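You operate a simulated robot arm through the tools that you are given. There is no shell and no other tool.

You run a simulated robot arm. Do the job below in one go: nothing can be reset, and whatever is moved stays where it is left.

JOB
Give cloth card 2 three rubs in the rub tester and shut it in the sample box.
Fine: one rub is across and back; leave the slider parked; press the lid back on.

It is judged by the outcome, as a careful person would: the job done as asked, and still so three seconds after it is handed in. It fails if anything else is knocked over, pushed out of place, dropped, spilled or broken. A push-on lid holds only when it is set on centred and level and pressed home; a screw cap is set on level and turned clockwise until tight. Flat cloth is picked up by pressing the open fingertips on it (5 to 10 N) and closing them slowly along it; thin cloth reads only 2 to 8 mm in the jaws.

ROBOT AND FRAMES
A 7-joint arm with a four-finger gripper, fixed in place. Base frame: the origin is at the foot of the arm, x ahead of it, y to its left, z up; the work surface is at about z = 0.863. Units: m, rad, N and s.
Its first joint turns from -1.204 to 3.002 rad. Payload 3.67 kg.
The TCP is the grasp point between the finger pads, 0.028 m short of the fingertips. In the tool frame z runs along the fingers and y along their closing line. Largest opening 0.112 m; the body of the gripper starts 0.073 m behind the TCP.
Orientation is told as [roll, pitch, yaw] about the base's x, y, z axes, in that order, counted from this pose: with the fingers straight down and closing along the base's y, the tool's x points along the base's -x, its y along +y and its z along -z.

CONTROLS
- The arm moves only by the tool drive_tool. Its arguments are lists of equal length, an entry for each row: "offset": the shift along the base's x, y, z in m, a list of three; "angular": the turn, a rotation vector about the base's x, y, z in rad, a list of three. In form: {"offset": [[tx, ty, tz], ...], "angular": [[rx, ry, rz], ...]}. A call has 1 to 20 rows; each row is the pose to reach, as a shift and turn from the pose commanded when the call began. "claw" is the opening in per cent of the stroke, from 0 (shut) to 100 (fully open), set as the call begins (left out, the last holds). A row lasts 0.2 s, in which the tool goes at most 0.05 m and 0.15 rad; a call with a longer step from one row to the next is refused whole, and so is a gripper value outside its range. Where a pose cannot be reached the arm comes as near as it can. A force on the tool above 40 N (or 10 N above the force at the start of the call, whichever is more), or a blocked arm, ends the call early, and 0.2 s more pass. Each finger halts on what it meets, pressing with about 34 N; the grip force reading is that of the motor and also rises with nothing between the fingers. The clock runs only during rows and for 0.2 s after the last one: add rows that repeat a pose to give the fingers time. It gives the time, the measured TCP pose, the force on the tool (base axes), the opening and the grip force at its end, in the units of the frame above (readings bear some noise), with the torque about the TCP (base axes, N m) and any sound that the robot's microphone picked up, and new pictures: "pictures" is both (left out), scene, wrist or none.
- Cameras (640 x 400 px; columns grow to the right, rows downward): "scene" is fixed at [0.4016, -0.6494, 1.6286]; the picture's right is [0.67, -0.74, 0.00], its down [-0.49, -0.44, -0.75] and it looks along [0.56, 0.51, -0.66] (base axes); focal length 337 px, centre (320, 200). "wrist" rides on the gripper at [0.06, -0.018, -0.104] in the tool frame; the picture's right is [0.29, 0.96, 0.00], its down [-0.80, 0.24, -0.55] and it looks along [-0.53, 0.16, 0.83] (tool axes); focal length 234 px, centre (320, 200). There is no depth. A picture from a camera that has moved, and an enlarged one, comes with that camera's place and axes in the base frame and with its lens.
- lift_body(by): slides the trunk up (or, below 0, down) by that many m; the arm rides with it, the base frame stays. It gives what a move gives, with no picture.
- inspect(camera, box): a new picture of the part [left, top, right, bottom] of that camera's present view, enlarged. The clock stands still meanwhile.
- job_done(): hands the job in; it is judged then, once.

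Nothing tells you positions but the pictures and the camera data. Unless the task says otherwise, let go and move clear before handing in.

The tools are called after "Request:" as a command line: name --argument value ..., lists and objects as JSON in quotes. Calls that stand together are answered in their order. drive_tool: Moves the arm, as the interface text tells. Its arguments: {"type":"object","properties":{"offset":{"type":"array","items":{"type":"array","items":{"type":"number"}}},"angular":{"type":"array","items":{"type":"array","items":{"type":"number"}}},"claw":{"type":"number"},"pictures":{"type":"string","enum":["both","scene","wrist","none"]}},"required":["offset","angular"]} The other tools are called the same way: lift_body (by) slides the trunk up or down; inspect (camera, box) takes an enlarged picture of a part of a camera's view; job_done () hands the job in.

At the start:

```text
t: 0.0
position: [0.856, -0.2044, 1.1495]
tool_rot: [0.001, 0.0, 0.001]
wrist_force: [-0.4, 0.4, 0.1]
wrist_torque: [0.02, 0.02, -0.01]
grip_width: 0.112
grasp_force: 0.0
trunk travel left (down, up): [-0.725, 0.115]
```

scene: 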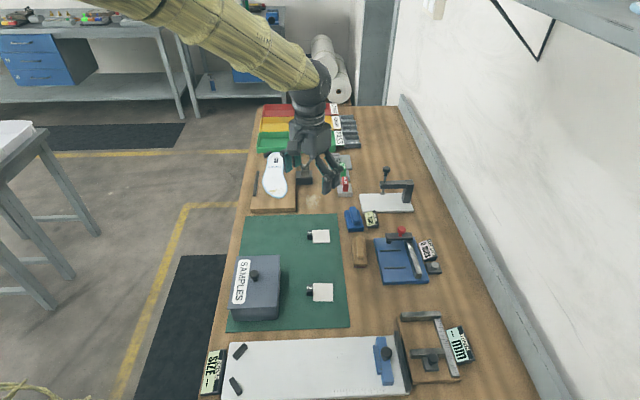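
wrist: 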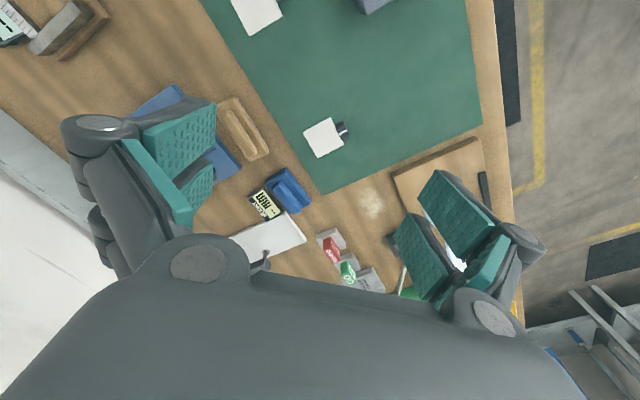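

I see a bench with a green mat carrying a grey SAMPLES box and two white cloth cards, plus several devices beyond it. I'll look closer at each of them before moving.

Request:
inspect --camera "scene" --box '[220, 210, 360, 330]'

Request:
inspect --camera "scene" --box '[340, 150, 480, 300]'

Request:
inspect --camera "scene" --box '[190, 300, 490, 400]'

Request:
inspect --camera "scene" --box '[240, 90, 380, 220]'

Request:
inspect --camera "wrist" --box '[220, 80, 420, 300]'

```text
3.33 times, centred on (290, 270) of scene
camera zoom: at [0.4016, -0.6494, 1.6286], right [0.67, -0.74, 0.0], down [-0.49, -0.44, -0.75], along [0.56, 0.51, -0.66], focal length 1123 px, centre (420, -33)
```

zoom: 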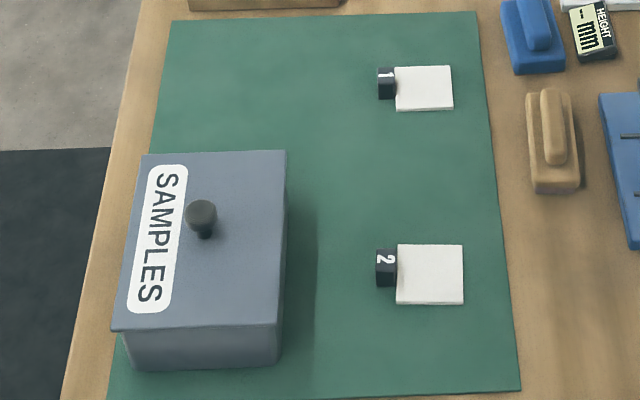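

```text
2.67 times, centred on (410, 225) of scene
camera zoom: at [0.4016, -0.6494, 1.6286], right [0.67, -0.74, 0.0], down [-0.49, -0.44, -0.75], along [0.56, 0.51, -0.66], focal length 898 px, centre (80, 133)
```

zoom: 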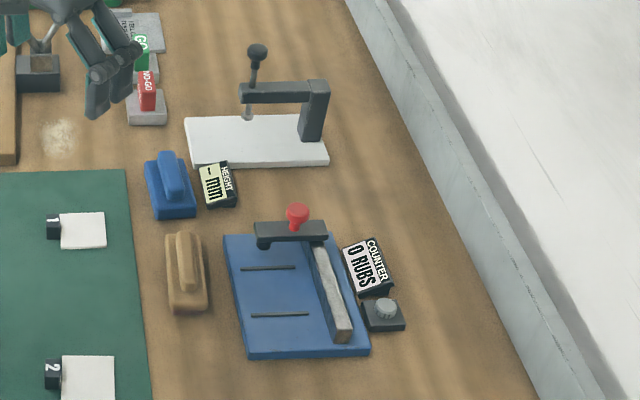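

```text
2.13 times, centred on (340, 350) of scene
camera zoom: at [0.4016, -0.6494, 1.6286], right [0.67, -0.74, 0.0], down [-0.49, -0.44, -0.75], along [0.56, 0.51, -0.66], focal length 719 px, centre (277, -120)
```

zoom: 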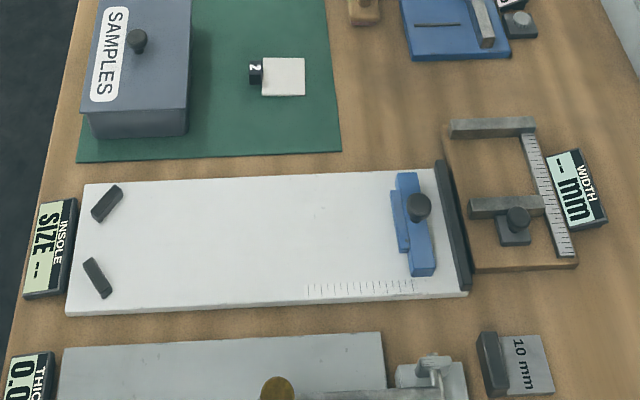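

```text
3.08 times, centred on (310, 155) of scene
camera zoom: at [0.4016, -0.6494, 1.6286], right [0.67, -0.74, 0.0], down [-0.49, -0.44, -0.75], along [0.56, 0.51, -0.66], focal length 1037 px, centre (351, 338)
```

zoom: 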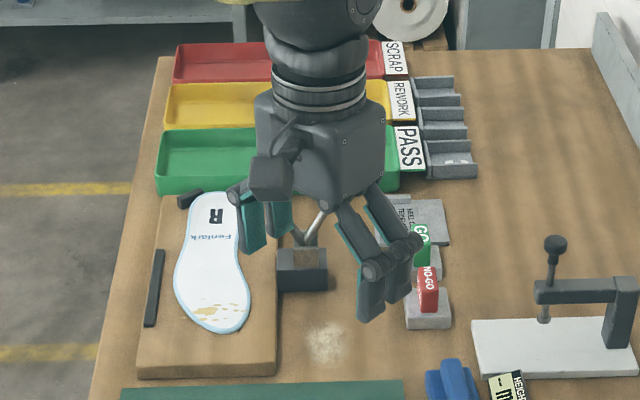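

```text
1.82 times, centred on (320, 190) of wrist
camera zoom: at [0.7971, -0.2227, 1.2516], right [-0.29, 0.96, 0.0], down [0.8, 0.24, 0.55], along [0.53, 0.16, -0.83], focal length 426 px, centre (320, 218)
```

zoom: 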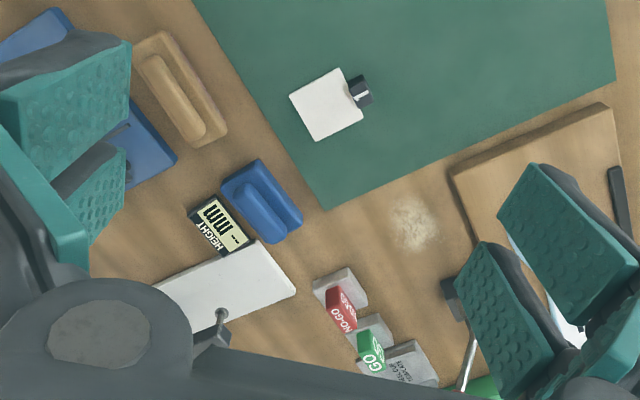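

The tester is the blue plate with the red-knobbed slider and the "0 RUBS" counter, around (1.0, -0.41). The sample box is near (0.67, -0.19) and card 2 near (0.78, -0.31). I'll move the wrist camera to look at the tester closely.

Request:
drive_tool --offset '[[-0.01, -0.045, 0], [-0.02, -0.09, 0], [-0.03, -0.135, 0], [-0.04, -0.18, 0], [-0.05, -0.22, 0], [-0.05, -0.25, 0], [-0.05, -0.25, 0]]' --angular '[[0, 0, 0], [0, 0, 0], [0, 0, 0], [0, 0, 0], [0, 0, 0], [0, 0, 0], [0, 0, 0]]'

```text
t: 1.6
position: [0.8046, -0.4513, 1.1517]
tool_rot: [0.001, 0.0, 0.002]
wrist_force: [0.5, 1.0, 0.1]
wrist_torque: [0.01, 0.0, 0.03]
grip_width: 0.1121
grasp_force: 0.0
trunk travel left (down, up): [-0.725, 0.115]
camera wrist: at [0.747, -0.4693, 1.2532], right [-0.29, 0.96, 0.0], down [0.8, 0.24, 0.55], along [0.53, 0.16, -0.83], focal length 234 px, centre (320, 200)
```

scene: 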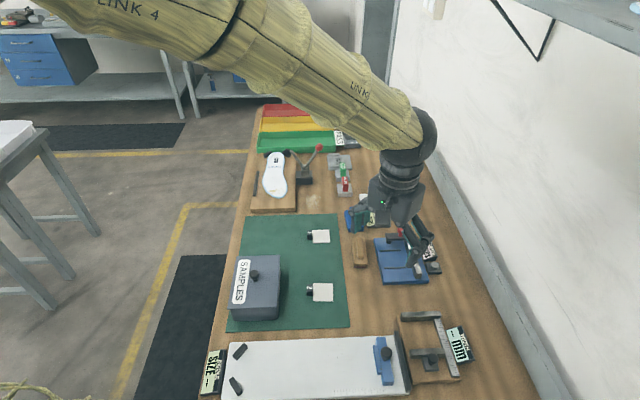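
wrist: 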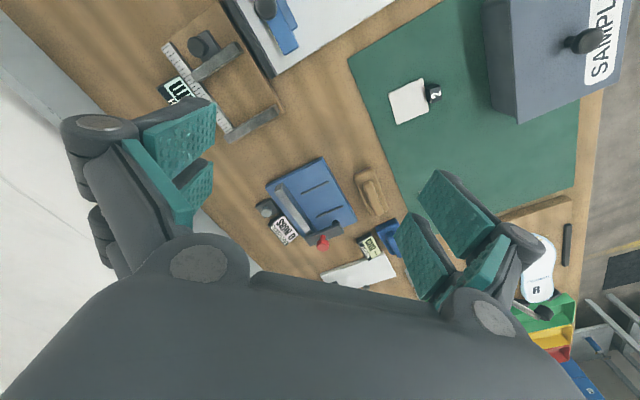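

Request:
inspect --camera "wrist" --box '[240, 140, 400, 290]'

Request:
inspect --camera "wrist" --box '[360, 60, 480, 140]'

Request:
inspect --camera "wrist" --box '[250, 150, 350, 250]'

```text
2.67 times, centred on (320, 215) of wrist
camera zoom: at [0.747, -0.4693, 1.2532], right [-0.29, 0.96, 0.0], down [0.8, 0.24, 0.55], along [0.53, 0.16, -0.83], focal length 624 px, centre (320, 160)
```

zoom: 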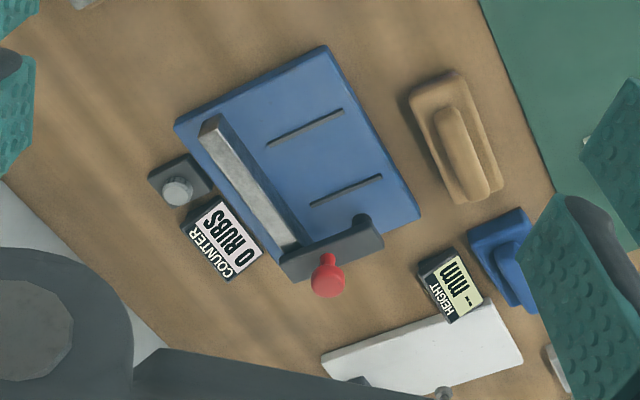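

```text
5.00 times, centred on (420, 100) of wrist
camera zoom: at [0.747, -0.4693, 1.2532], right [-0.29, 0.96, 0.0], down [0.8, 0.24, 0.55], along [0.53, 0.16, -0.83], focal length 1171 px, centre (-180, 700)
```

zoom: 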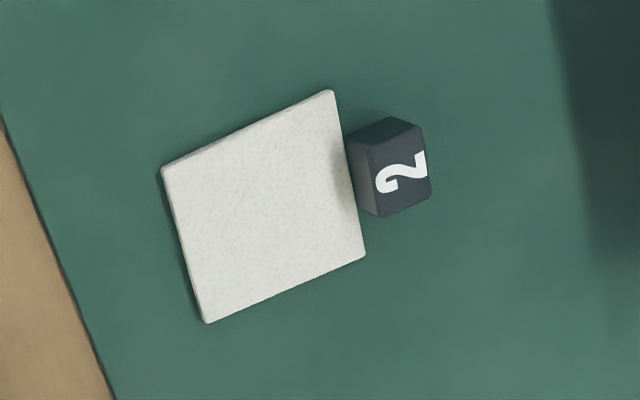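

```text
4.00 times, centred on (300, 200) of wrist
camera zoom: at [0.747, -0.4693, 1.2532], right [-0.29, 0.96, 0.0], down [0.8, 0.24, 0.55], along [0.53, 0.16, -0.83], focal length 937 px, centre (400, 200)
```

zoom: 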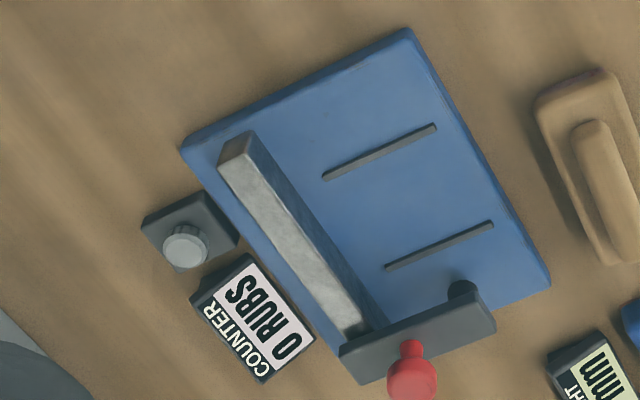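

The tester has a rail, a slider arm with the red knob parked at the far end, and two ribs that the card fits between. Its tab would stick out to the left. Card 2 is a small board with a black "2" block at its left edge. I'll turn the tool to line up with the bench and look at card 2 closer.

Request:
drive_tool --offset '[[-0.018, 0.027, -0.01], [-0.036, 0.054, -0.025], [-0.054, 0.081, -0.04], [-0.072, 0.108, -0.055], [-0.09, 0.135, -0.07], [-0.108, 0.162, -0.085], [-0.126, 0.189, -0.1], [-0.141, 0.214, -0.115], [-0.141, 0.214, -0.115]]' --angular '[[0, 0, -0.105], [0, 0, -0.21], [0, 0, -0.315], [0, 0, -0.42], [0, 0, -0.525], [0, 0, -0.63], [0, 0, -0.735], [0, 0, -0.82], [0, 0, -0.82]]'

```text
t: 3.6
position: [0.6647, -0.2408, 1.0348]
tool_rot: [0.002, 0.0, -0.822]
wrist_force: [0.5, -0.8, 0.1]
wrist_torque: [0.02, -0.01, 0.02]
grip_width: 0.1122
grasp_force: 0.0
trunk travel left (down, up): [-0.725, 0.115]
camera wrist: at [0.6112, -0.2081, 1.1372], right [0.51, 0.86, 0.0], down [0.72, -0.42, 0.55], along [0.48, -0.28, -0.83], focal length 234 px, centre (320, 200)
```

scene: 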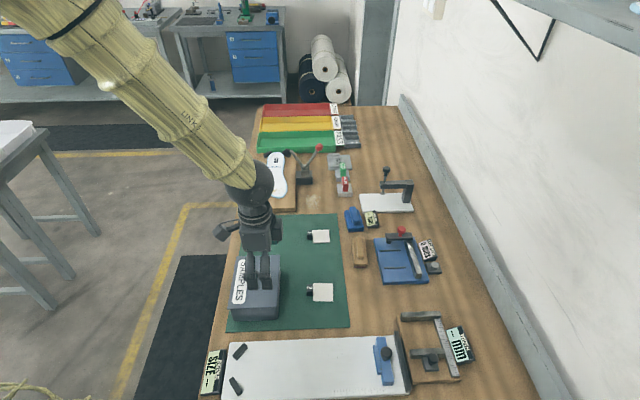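
wrist: 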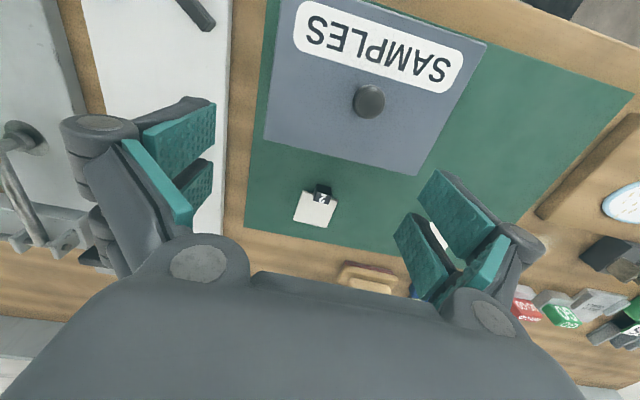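

Request:
inspect --camera "wrist" --box '[280, 170, 360, 240]'

Request:
inspect --camera "wrist" --box '[250, 0, 500, 190]'

Request:
inspect --camera "scene" --box '[350, 210, 450, 300]'

```text
5.71 times, centred on (320, 205) of wrist
camera zoom: at [0.6112, -0.2081, 1.1372], right [0.51, 0.86, 0.0], down [0.72, -0.42, 0.55], along [0.48, -0.28, -0.83], focal length 1338 px, centre (320, 171)
```

zoom: 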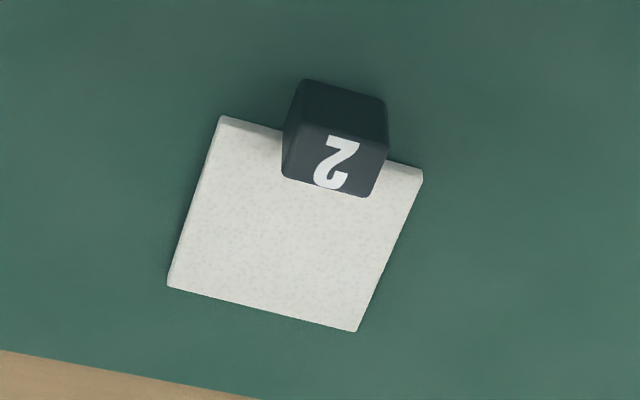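

```text
2.11 times, centred on (375, 95) of wrist
camera zoom: at [0.6112, -0.2081, 1.1372], right [0.51, 0.86, 0.0], down [0.72, -0.42, 0.55], along [0.48, -0.28, -0.83], focal length 493 px, centre (204, 421)
```

zoom: 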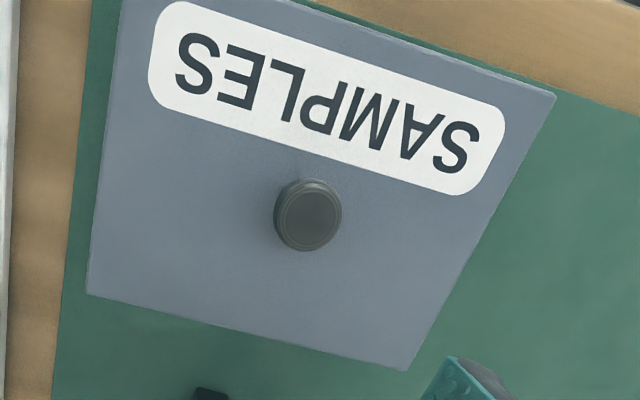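

```text
4.44 times, centred on (400, 255) of scene
camera zoom: at [0.4016, -0.6494, 1.6286], right [0.67, -0.74, 0.0], down [-0.49, -0.44, -0.75], along [0.56, 0.51, -0.66], focal length 1497 px, centre (-36, -44)
```

zoom: 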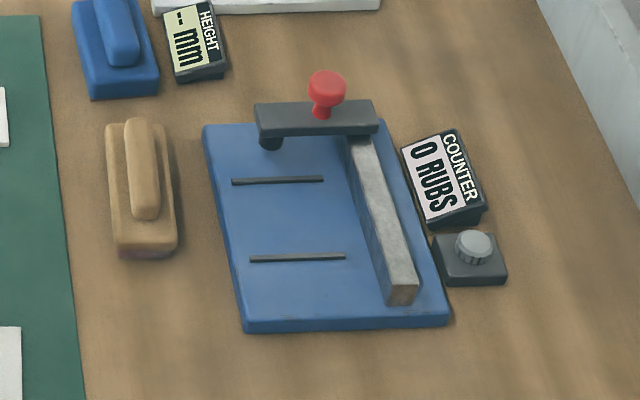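

Card 2's tab is a block about 20 mm along the bench, 16 mm across and 20 mm tall, and the tester's slider knob is roughly 1.1 m out. I'll go high over the tester first, to see how far the arm reaches with the tool vertical.

Request:
drive_tool --offset '[[0.01, 0, 0.045], [0.03, -0.005, 0.085], [0.06, -0.015, 0.115], [0.1, -0.03, 0.125], [0.14, -0.045, 0.125], [0.185, -0.06, 0.125], [0.23, -0.075, 0.125], [0.275, -0.09, 0.125], [0.32, -0.105, 0.125], [0.355, -0.118, 0.125], [0.385, -0.13, 0.125], [0.385, -0.13, 0.125]]' --angular '[[0, 0, 0.01], [0, 0, 0.02], [0, 0, 0.03], [0, 0, 0.035], [0, 0, 0.035], [0, 0, 0.035], [0, 0, 0.035], [0, 0, 0.035], [0, 0, 0.035], [0, 0, 0.035], [0, 0, 0.035], [0, 0, 0.035]]'

```text
t: 6.2
position: [1.0487, -0.3717, 1.1625]
tool_rot: [0.001, -0.002, -0.785]
wrist_force: [-0.8, 1.0, 1.2]
wrist_torque: [-0.05, -0.04, 0.0]
grip_width: 0.112
grasp_force: 0.0
trunk travel left (down, up): [-0.725, 0.115]
camera wrist: at [0.9949, -0.3417, 1.2639], right [0.47, 0.88, 0.0], down [0.73, -0.39, 0.56], along [0.49, -0.26, -0.83], focal length 234 px, centre (320, 200)
```

scene: 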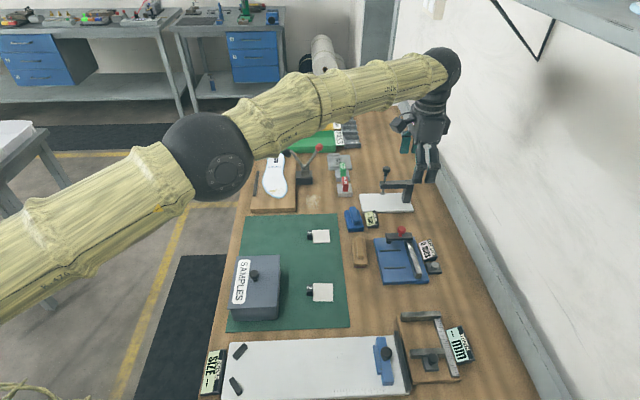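
wrist: 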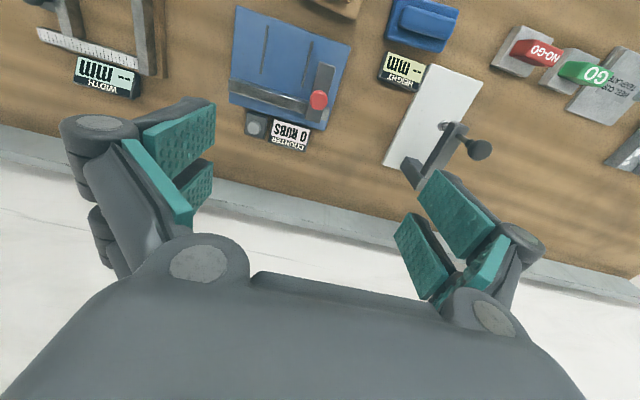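

The arm reaches that spot with the tool vertical at this height, so lowering the trunk about 0.25 m should let it work upright at tester height. While here, I'll zoom in on the tester to fix its geometry.

Request:
inspect --camera "wrist" --box '[220, 0, 360, 155]'

Request:
inspect --camera "wrist" --box '[280, 50, 350, 140]'

```text
2.58 times, centred on (290, 78) of wrist
camera zoom: at [0.9949, -0.3417, 1.2639], right [0.47, 0.88, 0.0], down [0.73, -0.39, 0.56], along [0.49, -0.26, -0.83], focal length 604 px, centre (397, 516)
```

zoom: 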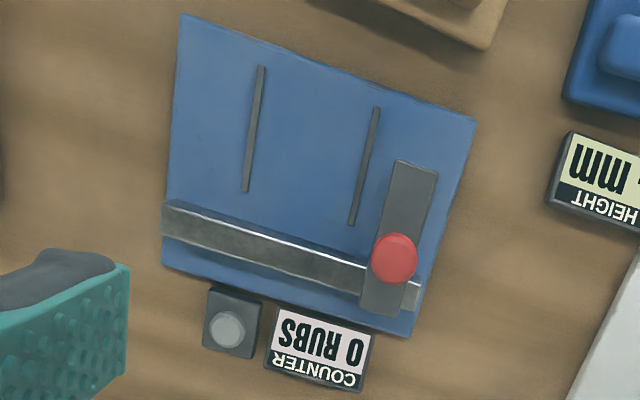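

```text
4.44 times, centred on (315, 95) of wrist
camera zoom: at [0.9949, -0.3417, 1.2639], right [0.47, 0.88, 0.0], down [0.73, -0.39, 0.56], along [0.49, -0.26, -0.83], focal length 1041 px, centre (342, 667)
```

zoom: 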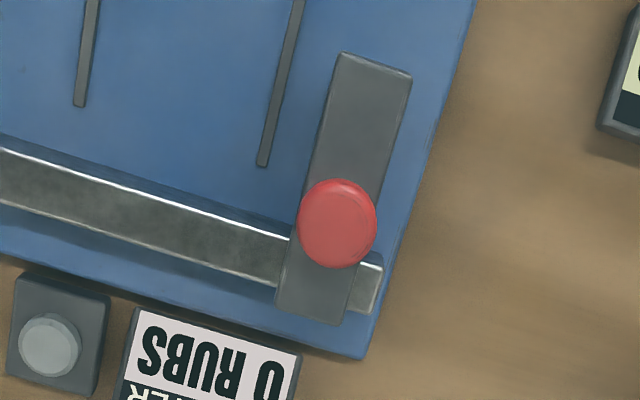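

The tester is now located in bench coordinates at 45° to the base. The plate top is at z≈0.875, the rib gap is centred at F≈0.421, and the slider knob is at F≈0.478, R≈1.005, z≈0.94. Next I go back high over the sample box and lower the trunk.

Request:
drive_tool --offset '[[-0.035, 0.016, 0.01], [-0.075, 0.035, 0.03], [-0.115, 0.054, 0.05], [-0.155, 0.073, 0.07], [-0.195, 0.092, 0.09], [-0.235, 0.11, 0.11], [-0.275, 0.13, 0.125], [-0.315, 0.148, 0.138], [-0.355, 0.165, 0.138], [-0.389, 0.18, 0.138], [-0.389, 0.18, 0.138]]' --angular '[[0, 0, 0], [0, 0, 0], [0, 0, 0], [0, 0, 0], [0, 0, 0], [0, 0, 0], [0, 0, 0], [0, 0, 0], [0, 0, 0], [0, 0, 0], [0, 0, 0]]' --pictures "scene"

Request:
lift_body --by -0.25

Request:
drive_tool --offset '[[0, 0, 0]]' --angular '[[0, 0, 0]]'

```text
t: 8.6
position: [0.6603, -0.1944, 1.2978]
tool_rot: [0.001, 0.002, -0.786]
wrist_force: [1.0, 0.1, -0.6]
wrist_torque: [-0.01, 0.02, 0.03]
grip_width: 0.1123
grasp_force: 0.1
trunk travel left (down, up): [-0.725, 0.115]
```

scene: 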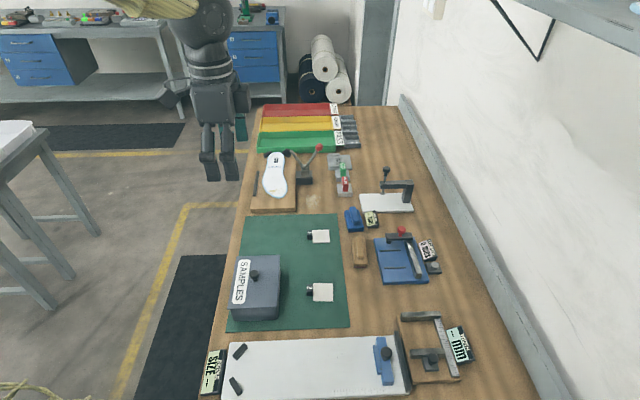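

```text
t: 11.2
position: [0.6609, -0.1943, 1.0497]
tool_rot: [-0.001, 0.0, -0.785]
wrist_force: [-0.8, -0.2, 0.6]
wrist_torque: [0.04, 0.03, 0.01]
grip_width: 0.112
grasp_force: 0.1
trunk travel left (down, up): [-0.475, 0.365]
```

```text
t: 11.6
position: [0.6597, -0.1952, 1.0499]
tool_rot: [0.0, -0.001, -0.784]
wrist_force: [-0.5, -0.5, 0.7]
wrist_torque: [0.0, 0.01, 0.03]
grip_width: 0.1119
grasp_force: 0.0
trunk travel left (down, up): [-0.475, 0.365]
camera wrist: at [0.6062, -0.1643, 1.1515], right [0.47, 0.88, 0.0], down [0.73, -0.39, 0.55], along [0.49, -0.26, -0.83], focal length 234 px, centre (320, 200)
```

scene: 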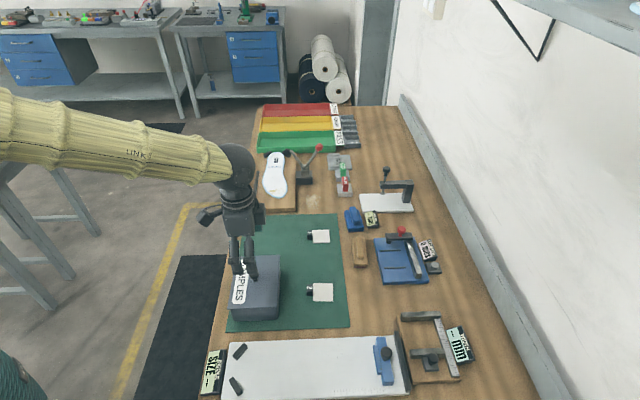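
wrist: 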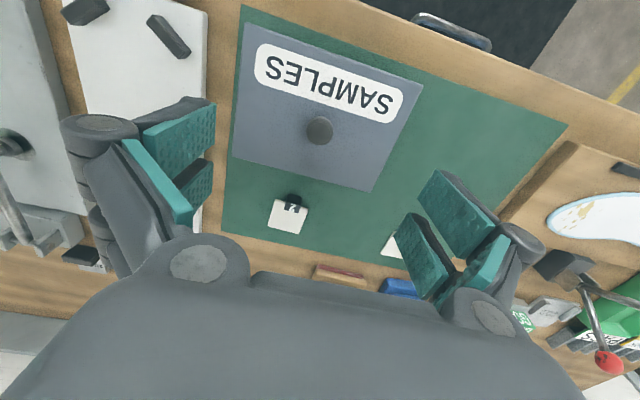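

Request:
inspect --camera "wrist" --box '[220, 10, 430, 200]'

Request:
inspect --camera "scene" --box '[225, 240, 295, 330]'

```text
2.11 times, centred on (325, 105) of wrist
camera zoom: at [0.6062, -0.1643, 1.1515], right [0.47, 0.88, 0.0], down [0.73, -0.39, 0.55], along [0.49, -0.26, -0.83], focal length 493 px, centre (310, 400)
```

zoom: 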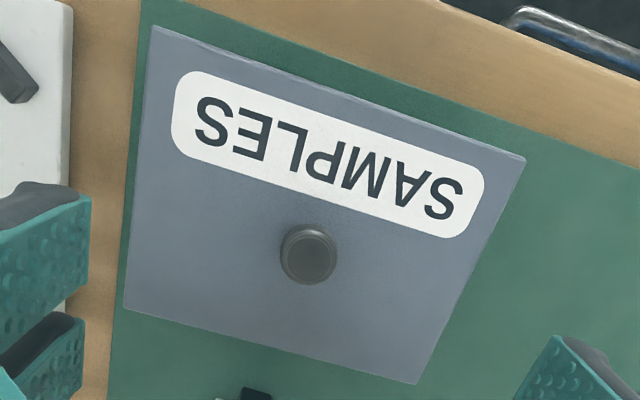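

```text
4.44 times, centred on (260, 285) of scene
camera zoom: at [0.4016, -0.6494, 1.6286], right [0.67, -0.74, 0.0], down [-0.49, -0.44, -0.75], along [0.56, 0.51, -0.66], focal length 1497 px, centre (587, -178)
```

zoom: 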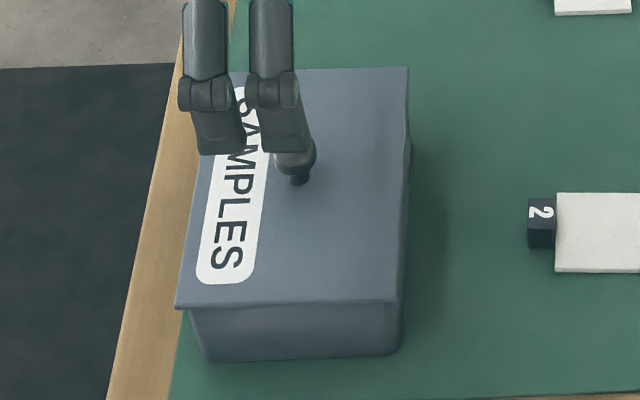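

The lid measures about 157×118 mm, is aligned with the bench, and is centred at F≈0.330, R≈0.607 with its top at z≈0.92. The knob top is at about 0.947. I'll descend over the knob and grip it.

Request:
drive_tool --offset '[[0.0025, 0, -0.03], [0.0025, 0, -0.06], [0.0025, 0, -0.08], [0.0025, 0, -0.094], [0.0025, 0, -0.094]]' --angular '[[0, 0, 0], [0, 0, 0], [0, 0, 0], [0, 0, 0], [0, 0, 0]]'

```text
t: 12.8
position: [0.6616, -0.1943, 0.9552]
tool_rot: [0.0, -0.002, -0.786]
wrist_force: [-0.1, -0.6, 0.0]
wrist_torque: [-0.02, 0.0, -0.03]
grip_width: 0.1123
grasp_force: 0.1
trunk travel left (down, up): [-0.475, 0.365]
camera wrist: at [0.6073, -0.1651, 1.0567], right [0.47, 0.88, 0.0], down [0.73, -0.39, 0.55], along [0.49, -0.26, -0.83], focal length 234 px, centre (320, 200)
```

scene: 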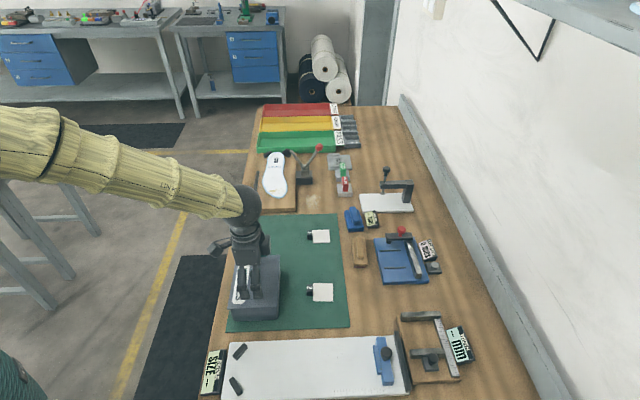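
wrist: 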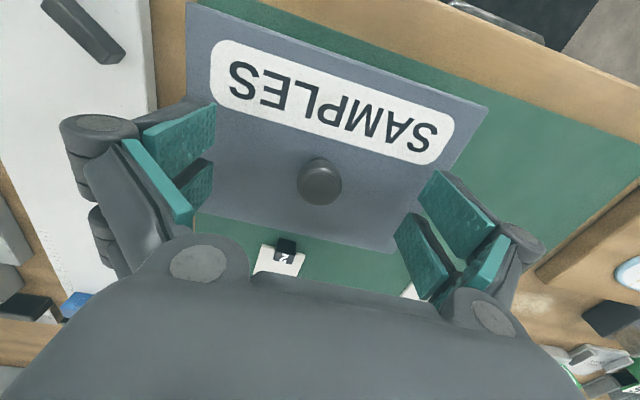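

The knob sits directly under the TCP, so I close on it now.

Request:
drive_tool --offset '[[0, 0, 0], [0, 0, 0], [0, 0, 0], [0, 0, 0]]' --angular '[[0, 0, 0], [0, 0, 0], [0, 0, 0], [0, 0, 0]]' --claw 0

```text
t: 13.8
position: [0.6615, -0.1959, 0.9566]
tool_rot: [0.004, -0.003, -0.785]
wrist_force: [-2.4, -1.7, 12.8]
wrist_torque: [0.03, 0.08, 0.03]
grip_width: 0.0195
grasp_force: 34.1
trunk travel left (down, up): [-0.475, 0.365]
camera wrist: at [0.6067, -0.1652, 1.0578], right [0.47, 0.88, 0.0], down [0.73, -0.39, 0.56], along [0.49, -0.26, -0.83], focal length 234 px, centre (320, 200)
```

scene: 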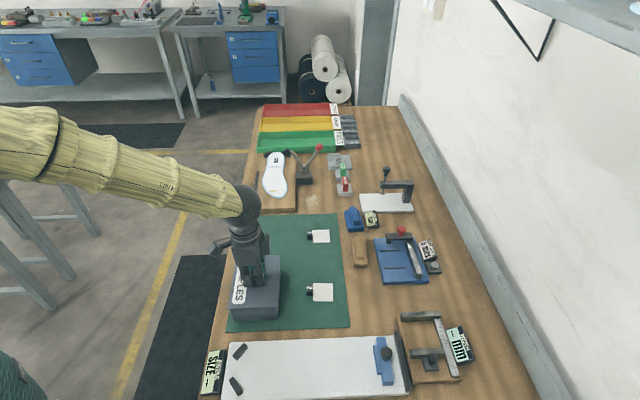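
wrist: 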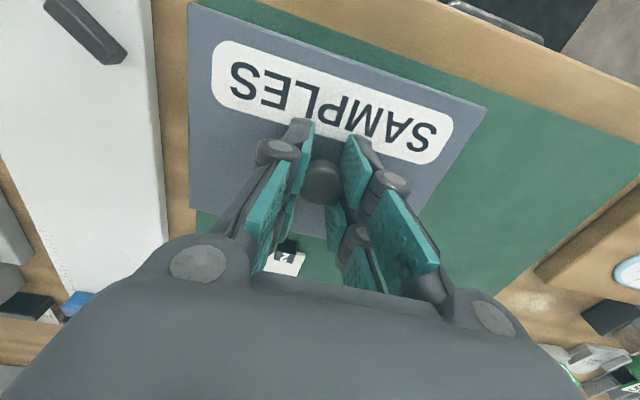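

Gripped on the knob at a width of about 20 mm. I'll pull straight up slowly to free the lid.

Request:
drive_tool --offset '[[0, 0, 0.002], [0, 0, 0.004], [0, 0, 0.007], [0, 0, 0.012], [0, 0, 0.02], [0, 0, 0.03]]' --angular '[[0, 0, 0], [0, 0, 0], [0, 0, 0], [0, 0, 0], [0, 0, 0], [0, 0, 0]]'

```text
t: 15.2
position: [0.6631, -0.1937, 0.9855]
tool_rot: [0.0, 0.001, -0.786]
wrist_force: [-0.6, 1.1, -0.2]
wrist_torque: [0.03, 0.0, 0.02]
grip_width: 0.019
grasp_force: 34.2
trunk travel left (down, up): [-0.475, 0.365]
heard: snap
camera wrist: at [0.6089, -0.1638, 1.0872], right [0.47, 0.88, 0.0], down [0.73, -0.39, 0.55], along [0.49, -0.26, -0.83], focal length 234 px, centre (320, 200)
```

scene: 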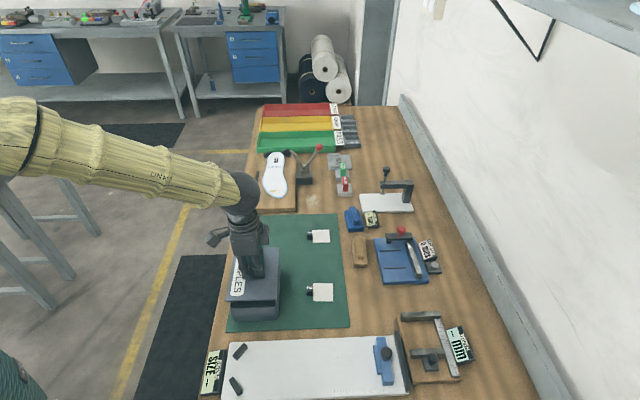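
wrist: 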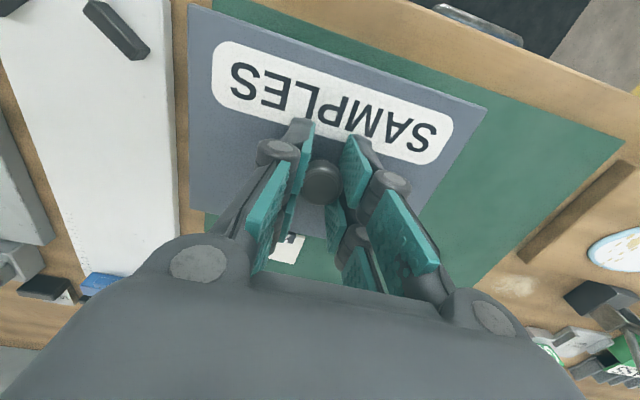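

The lid popped off with a snap and is in the grip. I'll raise it and carry it to the clear mat area behind the box.

Request:
drive_tool --offset '[[0, 0, 0.03], [0, 0, 0.055], [0.03, 0.02, 0.06], [0.06, 0.045, 0.06], [0.09, 0.07, 0.06], [0.12, 0.095, 0.06], [0.145, 0.115, 0.06], [0.158, 0.1245, 0.06], [0.158, 0.1245, 0.06]]' --angular '[[0, 0, 0], [0, 0, 0], [0, 0, 0], [0, 0, 0], [0, 0, 0], [0, 0, 0], [0, 0, 0], [0, 0, 0], [0, 0, 0]]'

Request:
inspect --camera "scene" --box '[215, 180, 355, 330]'

```text
t: 17.2
position: [0.8222, -0.0672, 1.0441]
tool_rot: [0.0, -0.001, -0.783]
wrist_force: [-0.4, -1.0, -0.6]
wrist_torque: [-0.01, 0.01, 0.0]
grip_width: 0.0192
grasp_force: 34.0
trunk travel left (down, up): [-0.475, 0.365]
camera wrist: at [0.7677, -0.0375, 1.1464], right [0.47, 0.88, 0.0], down [0.73, -0.39, 0.55], along [0.49, -0.26, -0.83], focal length 234 px, centre (320, 200)
```

scene: 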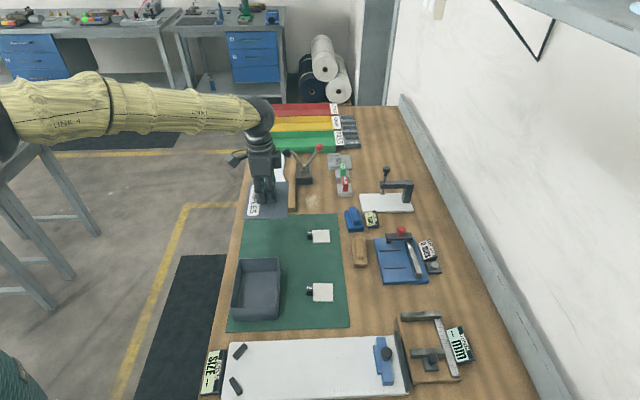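
wrist: 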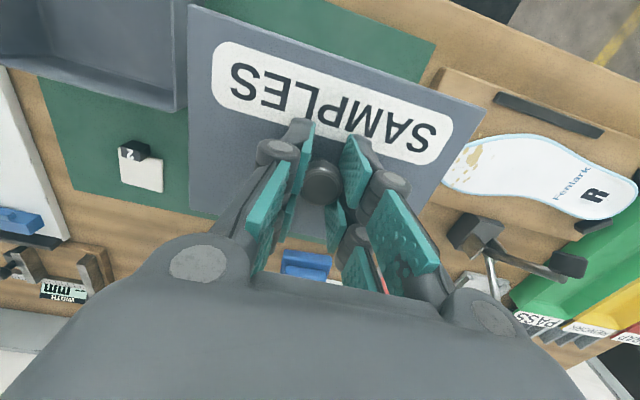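

```text
2.67 times, centred on (285, 255) of scene
camera zoom: at [0.4016, -0.6494, 1.6286], right [0.67, -0.74, 0.0], down [-0.49, -0.44, -0.75], along [0.56, 0.51, -0.66], focal length 898 px, centre (413, 53)
```

zoom: 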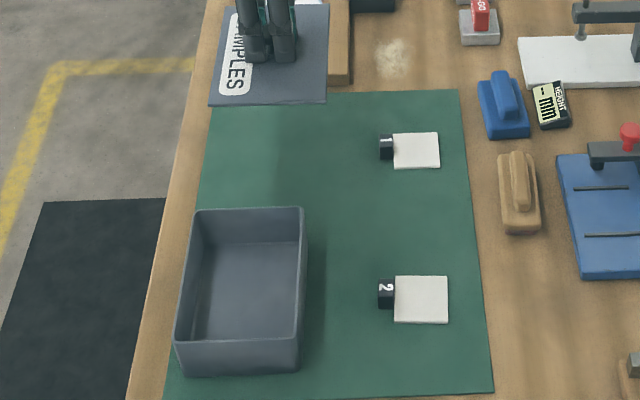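

The box is empty and open, and the lid hangs level over the clear mat area. I'll lower it, feeling for contact.

Request:
drive_tool --offset '[[-0.002, -0.002, -0.03], [-0.003, -0.003, -0.06], [-0.003, -0.003, -0.085], [-0.003, -0.003, -0.1], [-0.003, -0.003, -0.11], [-0.003, -0.003, -0.116], [-0.003, -0.003, -0.116]]' --angular '[[0, 0, 0], [0, 0, 0], [0, 0, 0], [0, 0, 0], [0, 0, 0], [0, 0, 0], [0, 0, 0]]'

Request:
inspect --camera "scene" --box '[225, 170, 325, 260]'

```text
t: 18.8
position: [0.8175, -0.0719, 0.9294]
tool_rot: [-0.001, -0.001, -0.786]
wrist_force: [0.1, 0.2, -0.9]
wrist_torque: [0.02, 0.02, 0.02]
grip_width: 0.0192
grasp_force: 33.6
trunk travel left (down, up): [-0.475, 0.365]
camera wrist: at [0.7638, -0.0416, 1.0307], right [0.47, 0.88, 0.0], down [0.73, -0.39, 0.55], along [0.49, -0.26, -0.83], focal length 234 px, centre (320, 200)
```

scene: 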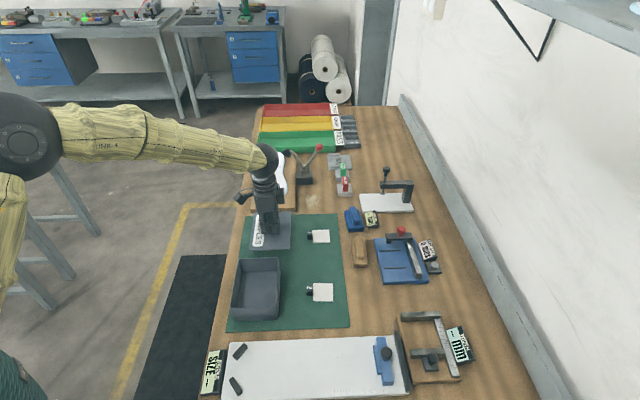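
wrist: 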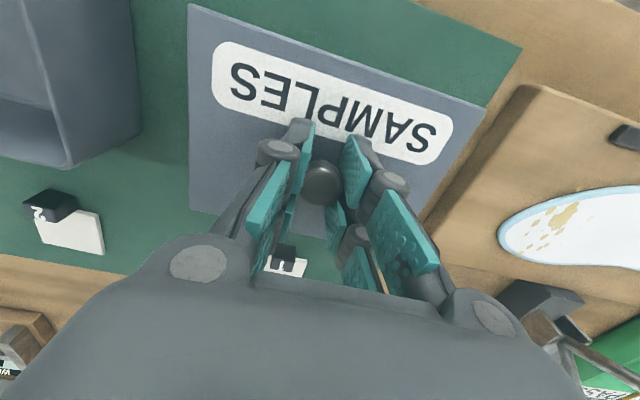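

```text
4.44 times, centred on (275, 215) of scene
camera zoom: at [0.4016, -0.6494, 1.6286], right [0.67, -0.74, 0.0], down [-0.49, -0.44, -0.75], along [0.56, 0.51, -0.66], focal length 1497 px, centre (520, 133)
```

zoom: 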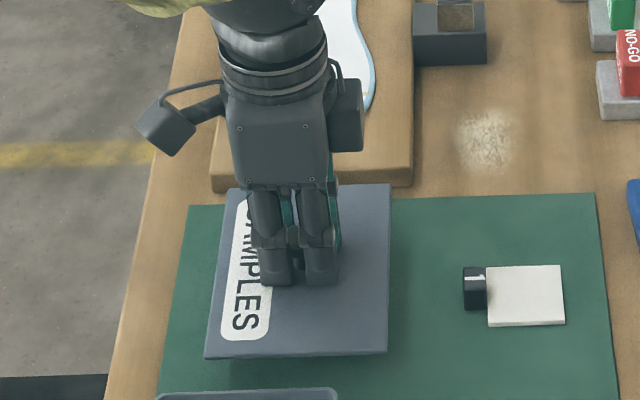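

Request:
drive_tool --offset '[[0, 0, -0.003], [0, 0, -0.006], [0, 0, -0.009], [0, 0, -0.009]]' --angular '[[0, 0, 0], [0, 0, 0], [0, 0, 0], [0, 0, 0]]' --pictures "none"

Request:
drive_tool --offset '[[0, 0, -0.002], [0, 0, -0.004], [0, 0, -0.004]]' --angular '[[0, 0, 0], [0, 0, 0], [0, 0, 0]]' --pictures "scene"

```text
t: 19.8
position: [0.8173, -0.0732, 0.9205]
tool_rot: [0.001, 0.001, -0.785]
wrist_force: [0.4, 0.0, -0.6]
wrist_torque: [-0.01, 0.04, -0.01]
grip_width: 0.0192
grasp_force: 33.9
trunk travel left (down, up): [-0.475, 0.365]
```

```text
t: 20.6
position: [0.8194, -0.0726, 0.9153]
tool_rot: [0.001, 0.0, -0.785]
wrist_force: [0.2, -0.2, 0.1]
wrist_torque: [0.02, 0.0, 0.02]
grip_width: 0.0191
grasp_force: 33.8
trunk travel left (down, up): [-0.475, 0.365]
```

scene: 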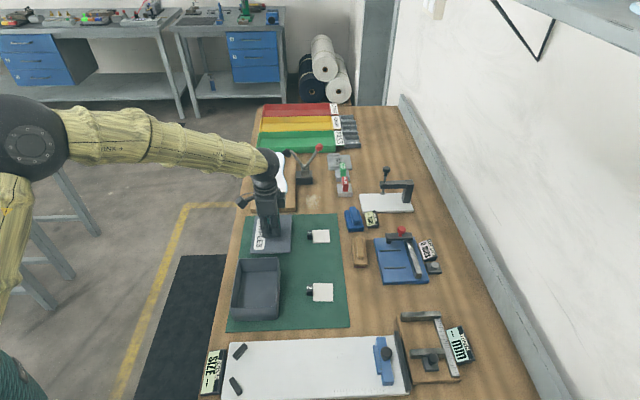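

Request:
drive_tool --offset '[[0, 0, -0.002], [0, 0, -0.004], [0, 0, -0.004]]' --angular '[[0, 0, 0], [0, 0, 0], [0, 0, 0]]' --pictures "none"

Request:
inspect --camera "scene" --box '[235, 200, 305, 265]'

```text
t: 21.4
position: [0.8182, -0.0721, 0.9107]
tool_rot: [0.0, 0.001, -0.787]
wrist_force: [0.4, 0.1, -0.8]
wrist_torque: [-0.02, 0.03, 0.0]
grip_width: 0.0192
grasp_force: 34.1
trunk travel left (down, up): [-0.475, 0.365]
```

```text
6.15 times, centred on (270, 232) of scene
camera zoom: at [0.4016, -0.6494, 1.6286], right [0.67, -0.74, 0.0], down [-0.49, -0.44, -0.75], along [0.56, 0.51, -0.66], focal length 2073 px, centre (628, 0)
```

zoom: 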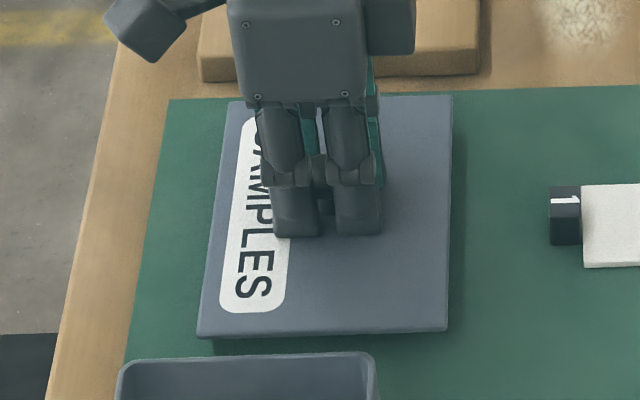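

Request:
drive_tool --offset '[[0, 0, -0.001], [0, 0, -0.002], [0, 0, -0.003], [0, 0, -0.003]]' --angular '[[0, 0, 0], [0, 0, 0], [0, 0, 0], [0, 0, 0]]' --pictures "none"

Request:
drive_tool --offset '[[0, 0, -0.001], [0, 0, -0.002], [0, 0, -0.002]]' --angular '[[0, 0, 0], [0, 0, 0], [0, 0, 0]]' --pictures "none"

Request:
inspect --camera "scene" --box '[235, 200, 305, 265]'

```text
t: 22.4
position: [0.8185, -0.0714, 0.9097]
tool_rot: [0.0, -0.001, -0.784]
wrist_force: [-0.5, 0.0, -0.7]
wrist_torque: [-0.02, -0.03, -0.01]
grip_width: 0.0192
grasp_force: 33.6
trunk travel left (down, up): [-0.475, 0.365]
```

```text
t: 23.2
position: [0.8195, -0.0739, 0.9081]
tool_rot: [-0.002, -0.001, -0.786]
wrist_force: [0.4, -0.8, -0.2]
wrist_torque: [0.0, -0.01, -0.02]
grip_width: 0.0191
grasp_force: 34.0
trunk travel left (down, up): [-0.475, 0.365]
```

```text
6.15 times, centred on (270, 232) of scene
camera zoom: at [0.4016, -0.6494, 1.6286], right [0.67, -0.74, 0.0], down [-0.49, -0.44, -0.75], along [0.56, 0.51, -0.66], focal length 2073 px, centre (628, 0)
```

zoom: 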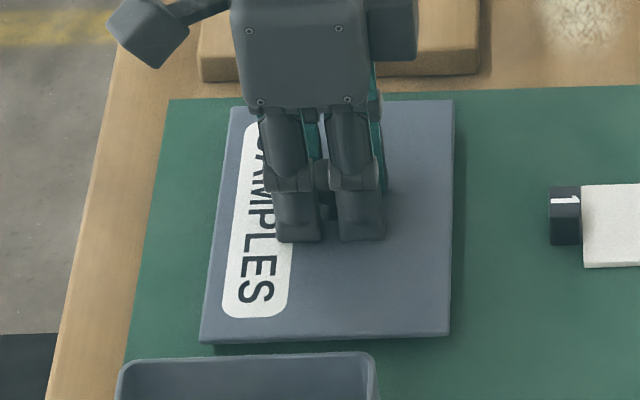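

Request:
drive_tool --offset '[[0, 0, -0.001], [0, 0, -0.002], [0, 0, -0.003], [0, 0, -0.003]]' --angular '[[0, 0, 0], [0, 0, 0], [0, 0, 0], [0, 0, 0]]' --pictures "none"

Request:
drive_tool --offset '[[0, 0, -0.001], [0, 0, -0.002], [0, 0, -0.002]]' --angular '[[0, 0, 0], [0, 0, 0], [0, 0, 0]]' --pictures "none"

Request:
inspect --camera "scene" --box '[235, 200, 305, 265]'

```text
t: 24.2
position: [0.8185, -0.0716, 0.9052]
tool_rot: [0.0, 0.001, -0.785]
wrist_force: [-0.2, 0.3, -0.4]
wrist_torque: [0.0, -0.02, 0.01]
grip_width: 0.0192
grasp_force: 34.5
trunk travel left (down, up): [-0.475, 0.365]
```

```text
t: 25.0
position: [0.8178, -0.0729, 0.902]
tool_rot: [0.0, -0.001, -0.785]
wrist_force: [0.4, -0.6, -0.2]
wrist_torque: [-0.02, 0.0, 0.0]
grip_width: 0.0194
grasp_force: 34.0
trunk travel left (down, up): [-0.475, 0.365]
```

```text
6.15 times, centred on (270, 232) of scene
camera zoom: at [0.4016, -0.6494, 1.6286], right [0.67, -0.74, 0.0], down [-0.49, -0.44, -0.75], along [0.56, 0.51, -0.66], focal length 2073 px, centre (628, 0)
```

zoom: 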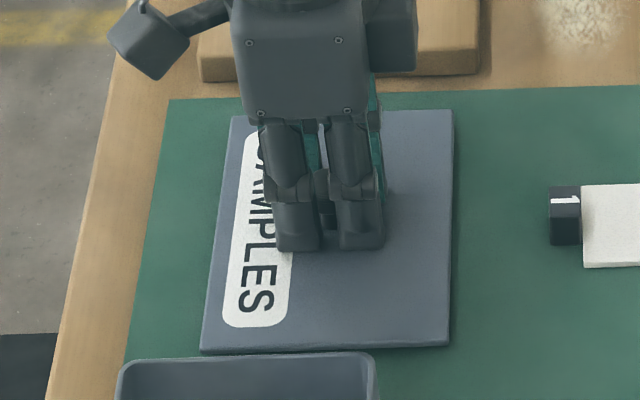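

Request:
drive_tool --offset '[[0, 0, -0.001], [0, 0, -0.002], [0, 0, -0.002]]' --angular '[[0, 0, 0], [0, 0, 0], [0, 0, 0]]' --pictures "none"

Request:
drive_tool --offset '[[0, 0, -0.001], [0, 0, -0.002], [0, 0, -0.002]]' --angular '[[0, 0, 0], [0, 0, 0], [0, 0, 0]]' --pictures "none"

Request:
inspect --camera "scene" --box '[235, 200, 305, 265]'

```text
t: 25.8
position: [0.8172, -0.0734, 0.9003]
tool_rot: [0.0, 0.0, -0.786]
wrist_force: [-0.5, -0.2, -0.6]
wrist_torque: [0.01, -0.01, -0.01]
grip_width: 0.0196
grasp_force: 33.5
trunk travel left (down, up): [-0.475, 0.365]
```

```text
t: 26.6
position: [0.8169, -0.0705, 0.899]
tool_rot: [-0.001, 0.0, -0.786]
wrist_force: [-1.0, 0.5, -0.7]
wrist_torque: [0.03, -0.02, -0.01]
grip_width: 0.0192
grasp_force: 33.7
trunk travel left (down, up): [-0.475, 0.365]
```

```text
6.15 times, centred on (270, 232) of scene
camera zoom: at [0.4016, -0.6494, 1.6286], right [0.67, -0.74, 0.0], down [-0.49, -0.44, -0.75], along [0.56, 0.51, -0.66], focal length 2073 px, centre (628, 0)
```

zoom: 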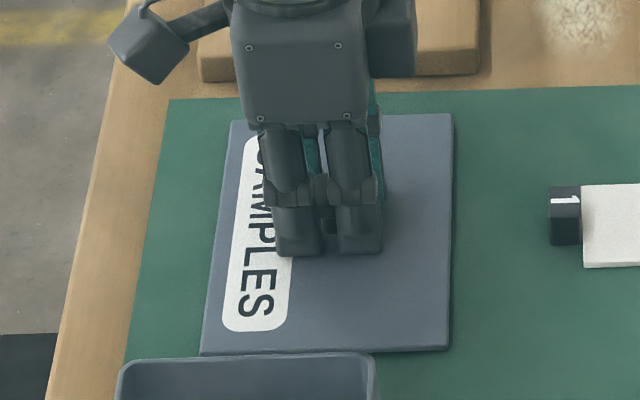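

Request:
drive_tool --offset '[[0, 0, -0.001], [0, 0, -0.002], [0, 0, -0.002]]' --angular '[[0, 0, 0], [0, 0, 0], [0, 0, 0]]' --pictures "none"

Request:
drive_tool --offset '[[0, 0, -0.001], [0, 0, -0.0015], [0, 0, -0.0015]]' --angular '[[0, 0, 0], [0, 0, 0], [0, 0, 0]]' --pictures "none"

Request:
inspect --camera "scene" --box '[235, 200, 305, 265]'

```text
t: 27.4
position: [0.8173, -0.0732, 0.8965]
tool_rot: [0.0, -0.001, -0.786]
wrist_force: [0.5, 0.7, -1.1]
wrist_torque: [0.03, 0.02, 0.0]
grip_width: 0.0193
grasp_force: 34.1
trunk travel left (down, up): [-0.475, 0.365]
```

```text
t: 28.2
position: [0.8188, -0.0717, 0.8954]
tool_rot: [0.0, -0.002, -0.788]
wrist_force: [-4.0, 0.1, 6.6]
wrist_torque: [0.09, 0.11, 0.03]
grip_width: 0.0193
grasp_force: 33.9
trunk travel left (down, up): [-0.475, 0.365]
```

```text
6.15 times, centred on (270, 232) of scene
camera zoom: at [0.4016, -0.6494, 1.6286], right [0.67, -0.74, 0.0], down [-0.49, -0.44, -0.75], along [0.56, 0.51, -0.66], focal length 2073 px, centre (628, 0)
```

zoom: 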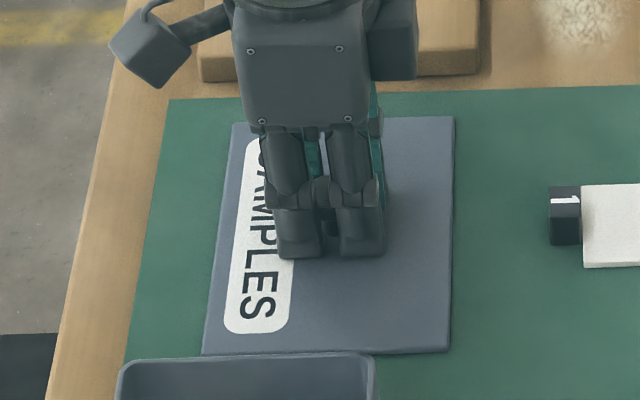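

The lid is touching the mat, with about 6.6 N of contact force. I'll let go of the knob and rise.

Request:
drive_tool --offset '[[0, 0, 0.0005], [0, 0, 0.001], [0, 0, 0.001], [0, 0, 0.001]]' --angular '[[0, 0, 0], [0, 0, 0], [0, 0, 0], [0, 0, 0]]' --claw 50 --pictures "none"

Request:
drive_tool --offset '[[0, 0, 0.02], [0, 0, 0.05], [0, 0, 0.09], [0, 0, 0.13], [0, 0, 0.15], [0, 0, 0.15]]' --angular '[[0, 0, 0], [0, 0, 0], [0, 0, 0], [0, 0, 0], [0, 0, 0], [0, 0, 0]]'

```text
t: 29.2
position: [0.8192, -0.0716, 0.8961]
tool_rot: [-0.001, -0.001, -0.786]
wrist_force: [0.5, -0.3, -0.2]
wrist_torque: [0.03, -0.01, 0.01]
grip_width: 0.0562
grasp_force: 0.0
trunk travel left (down, up): [-0.475, 0.365]
```

```text
t: 30.6
position: [0.8171, -0.0749, 1.0452]
tool_rot: [-0.001, 0.001, -0.787]
wrist_force: [0.5, -0.4, -0.8]
wrist_torque: [0.02, -0.01, 0.01]
grip_width: 0.0559
grasp_force: 0.1
trunk travel left (down, up): [-0.475, 0.365]
camera wrist: at [0.7633, -0.0458, 1.148], right [0.47, 0.88, 0.0], down [0.73, -0.39, 0.55], along [0.49, -0.26, -0.83], focal length 234 px, centre (320, 200)
```

scene: 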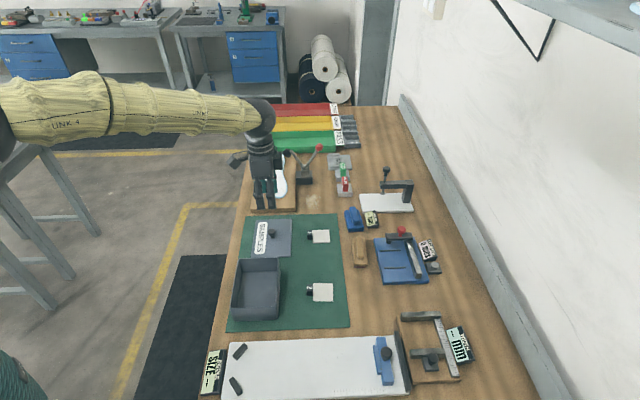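
wrist: 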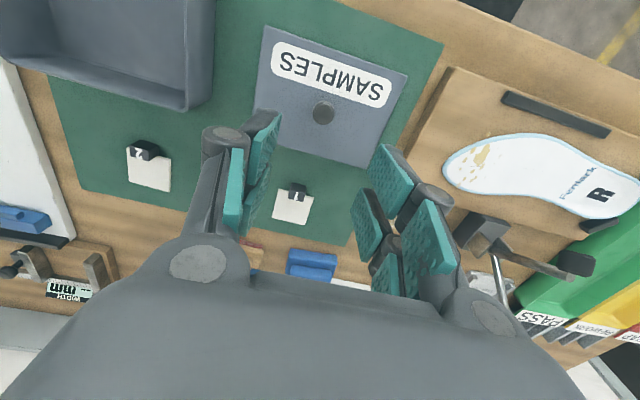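

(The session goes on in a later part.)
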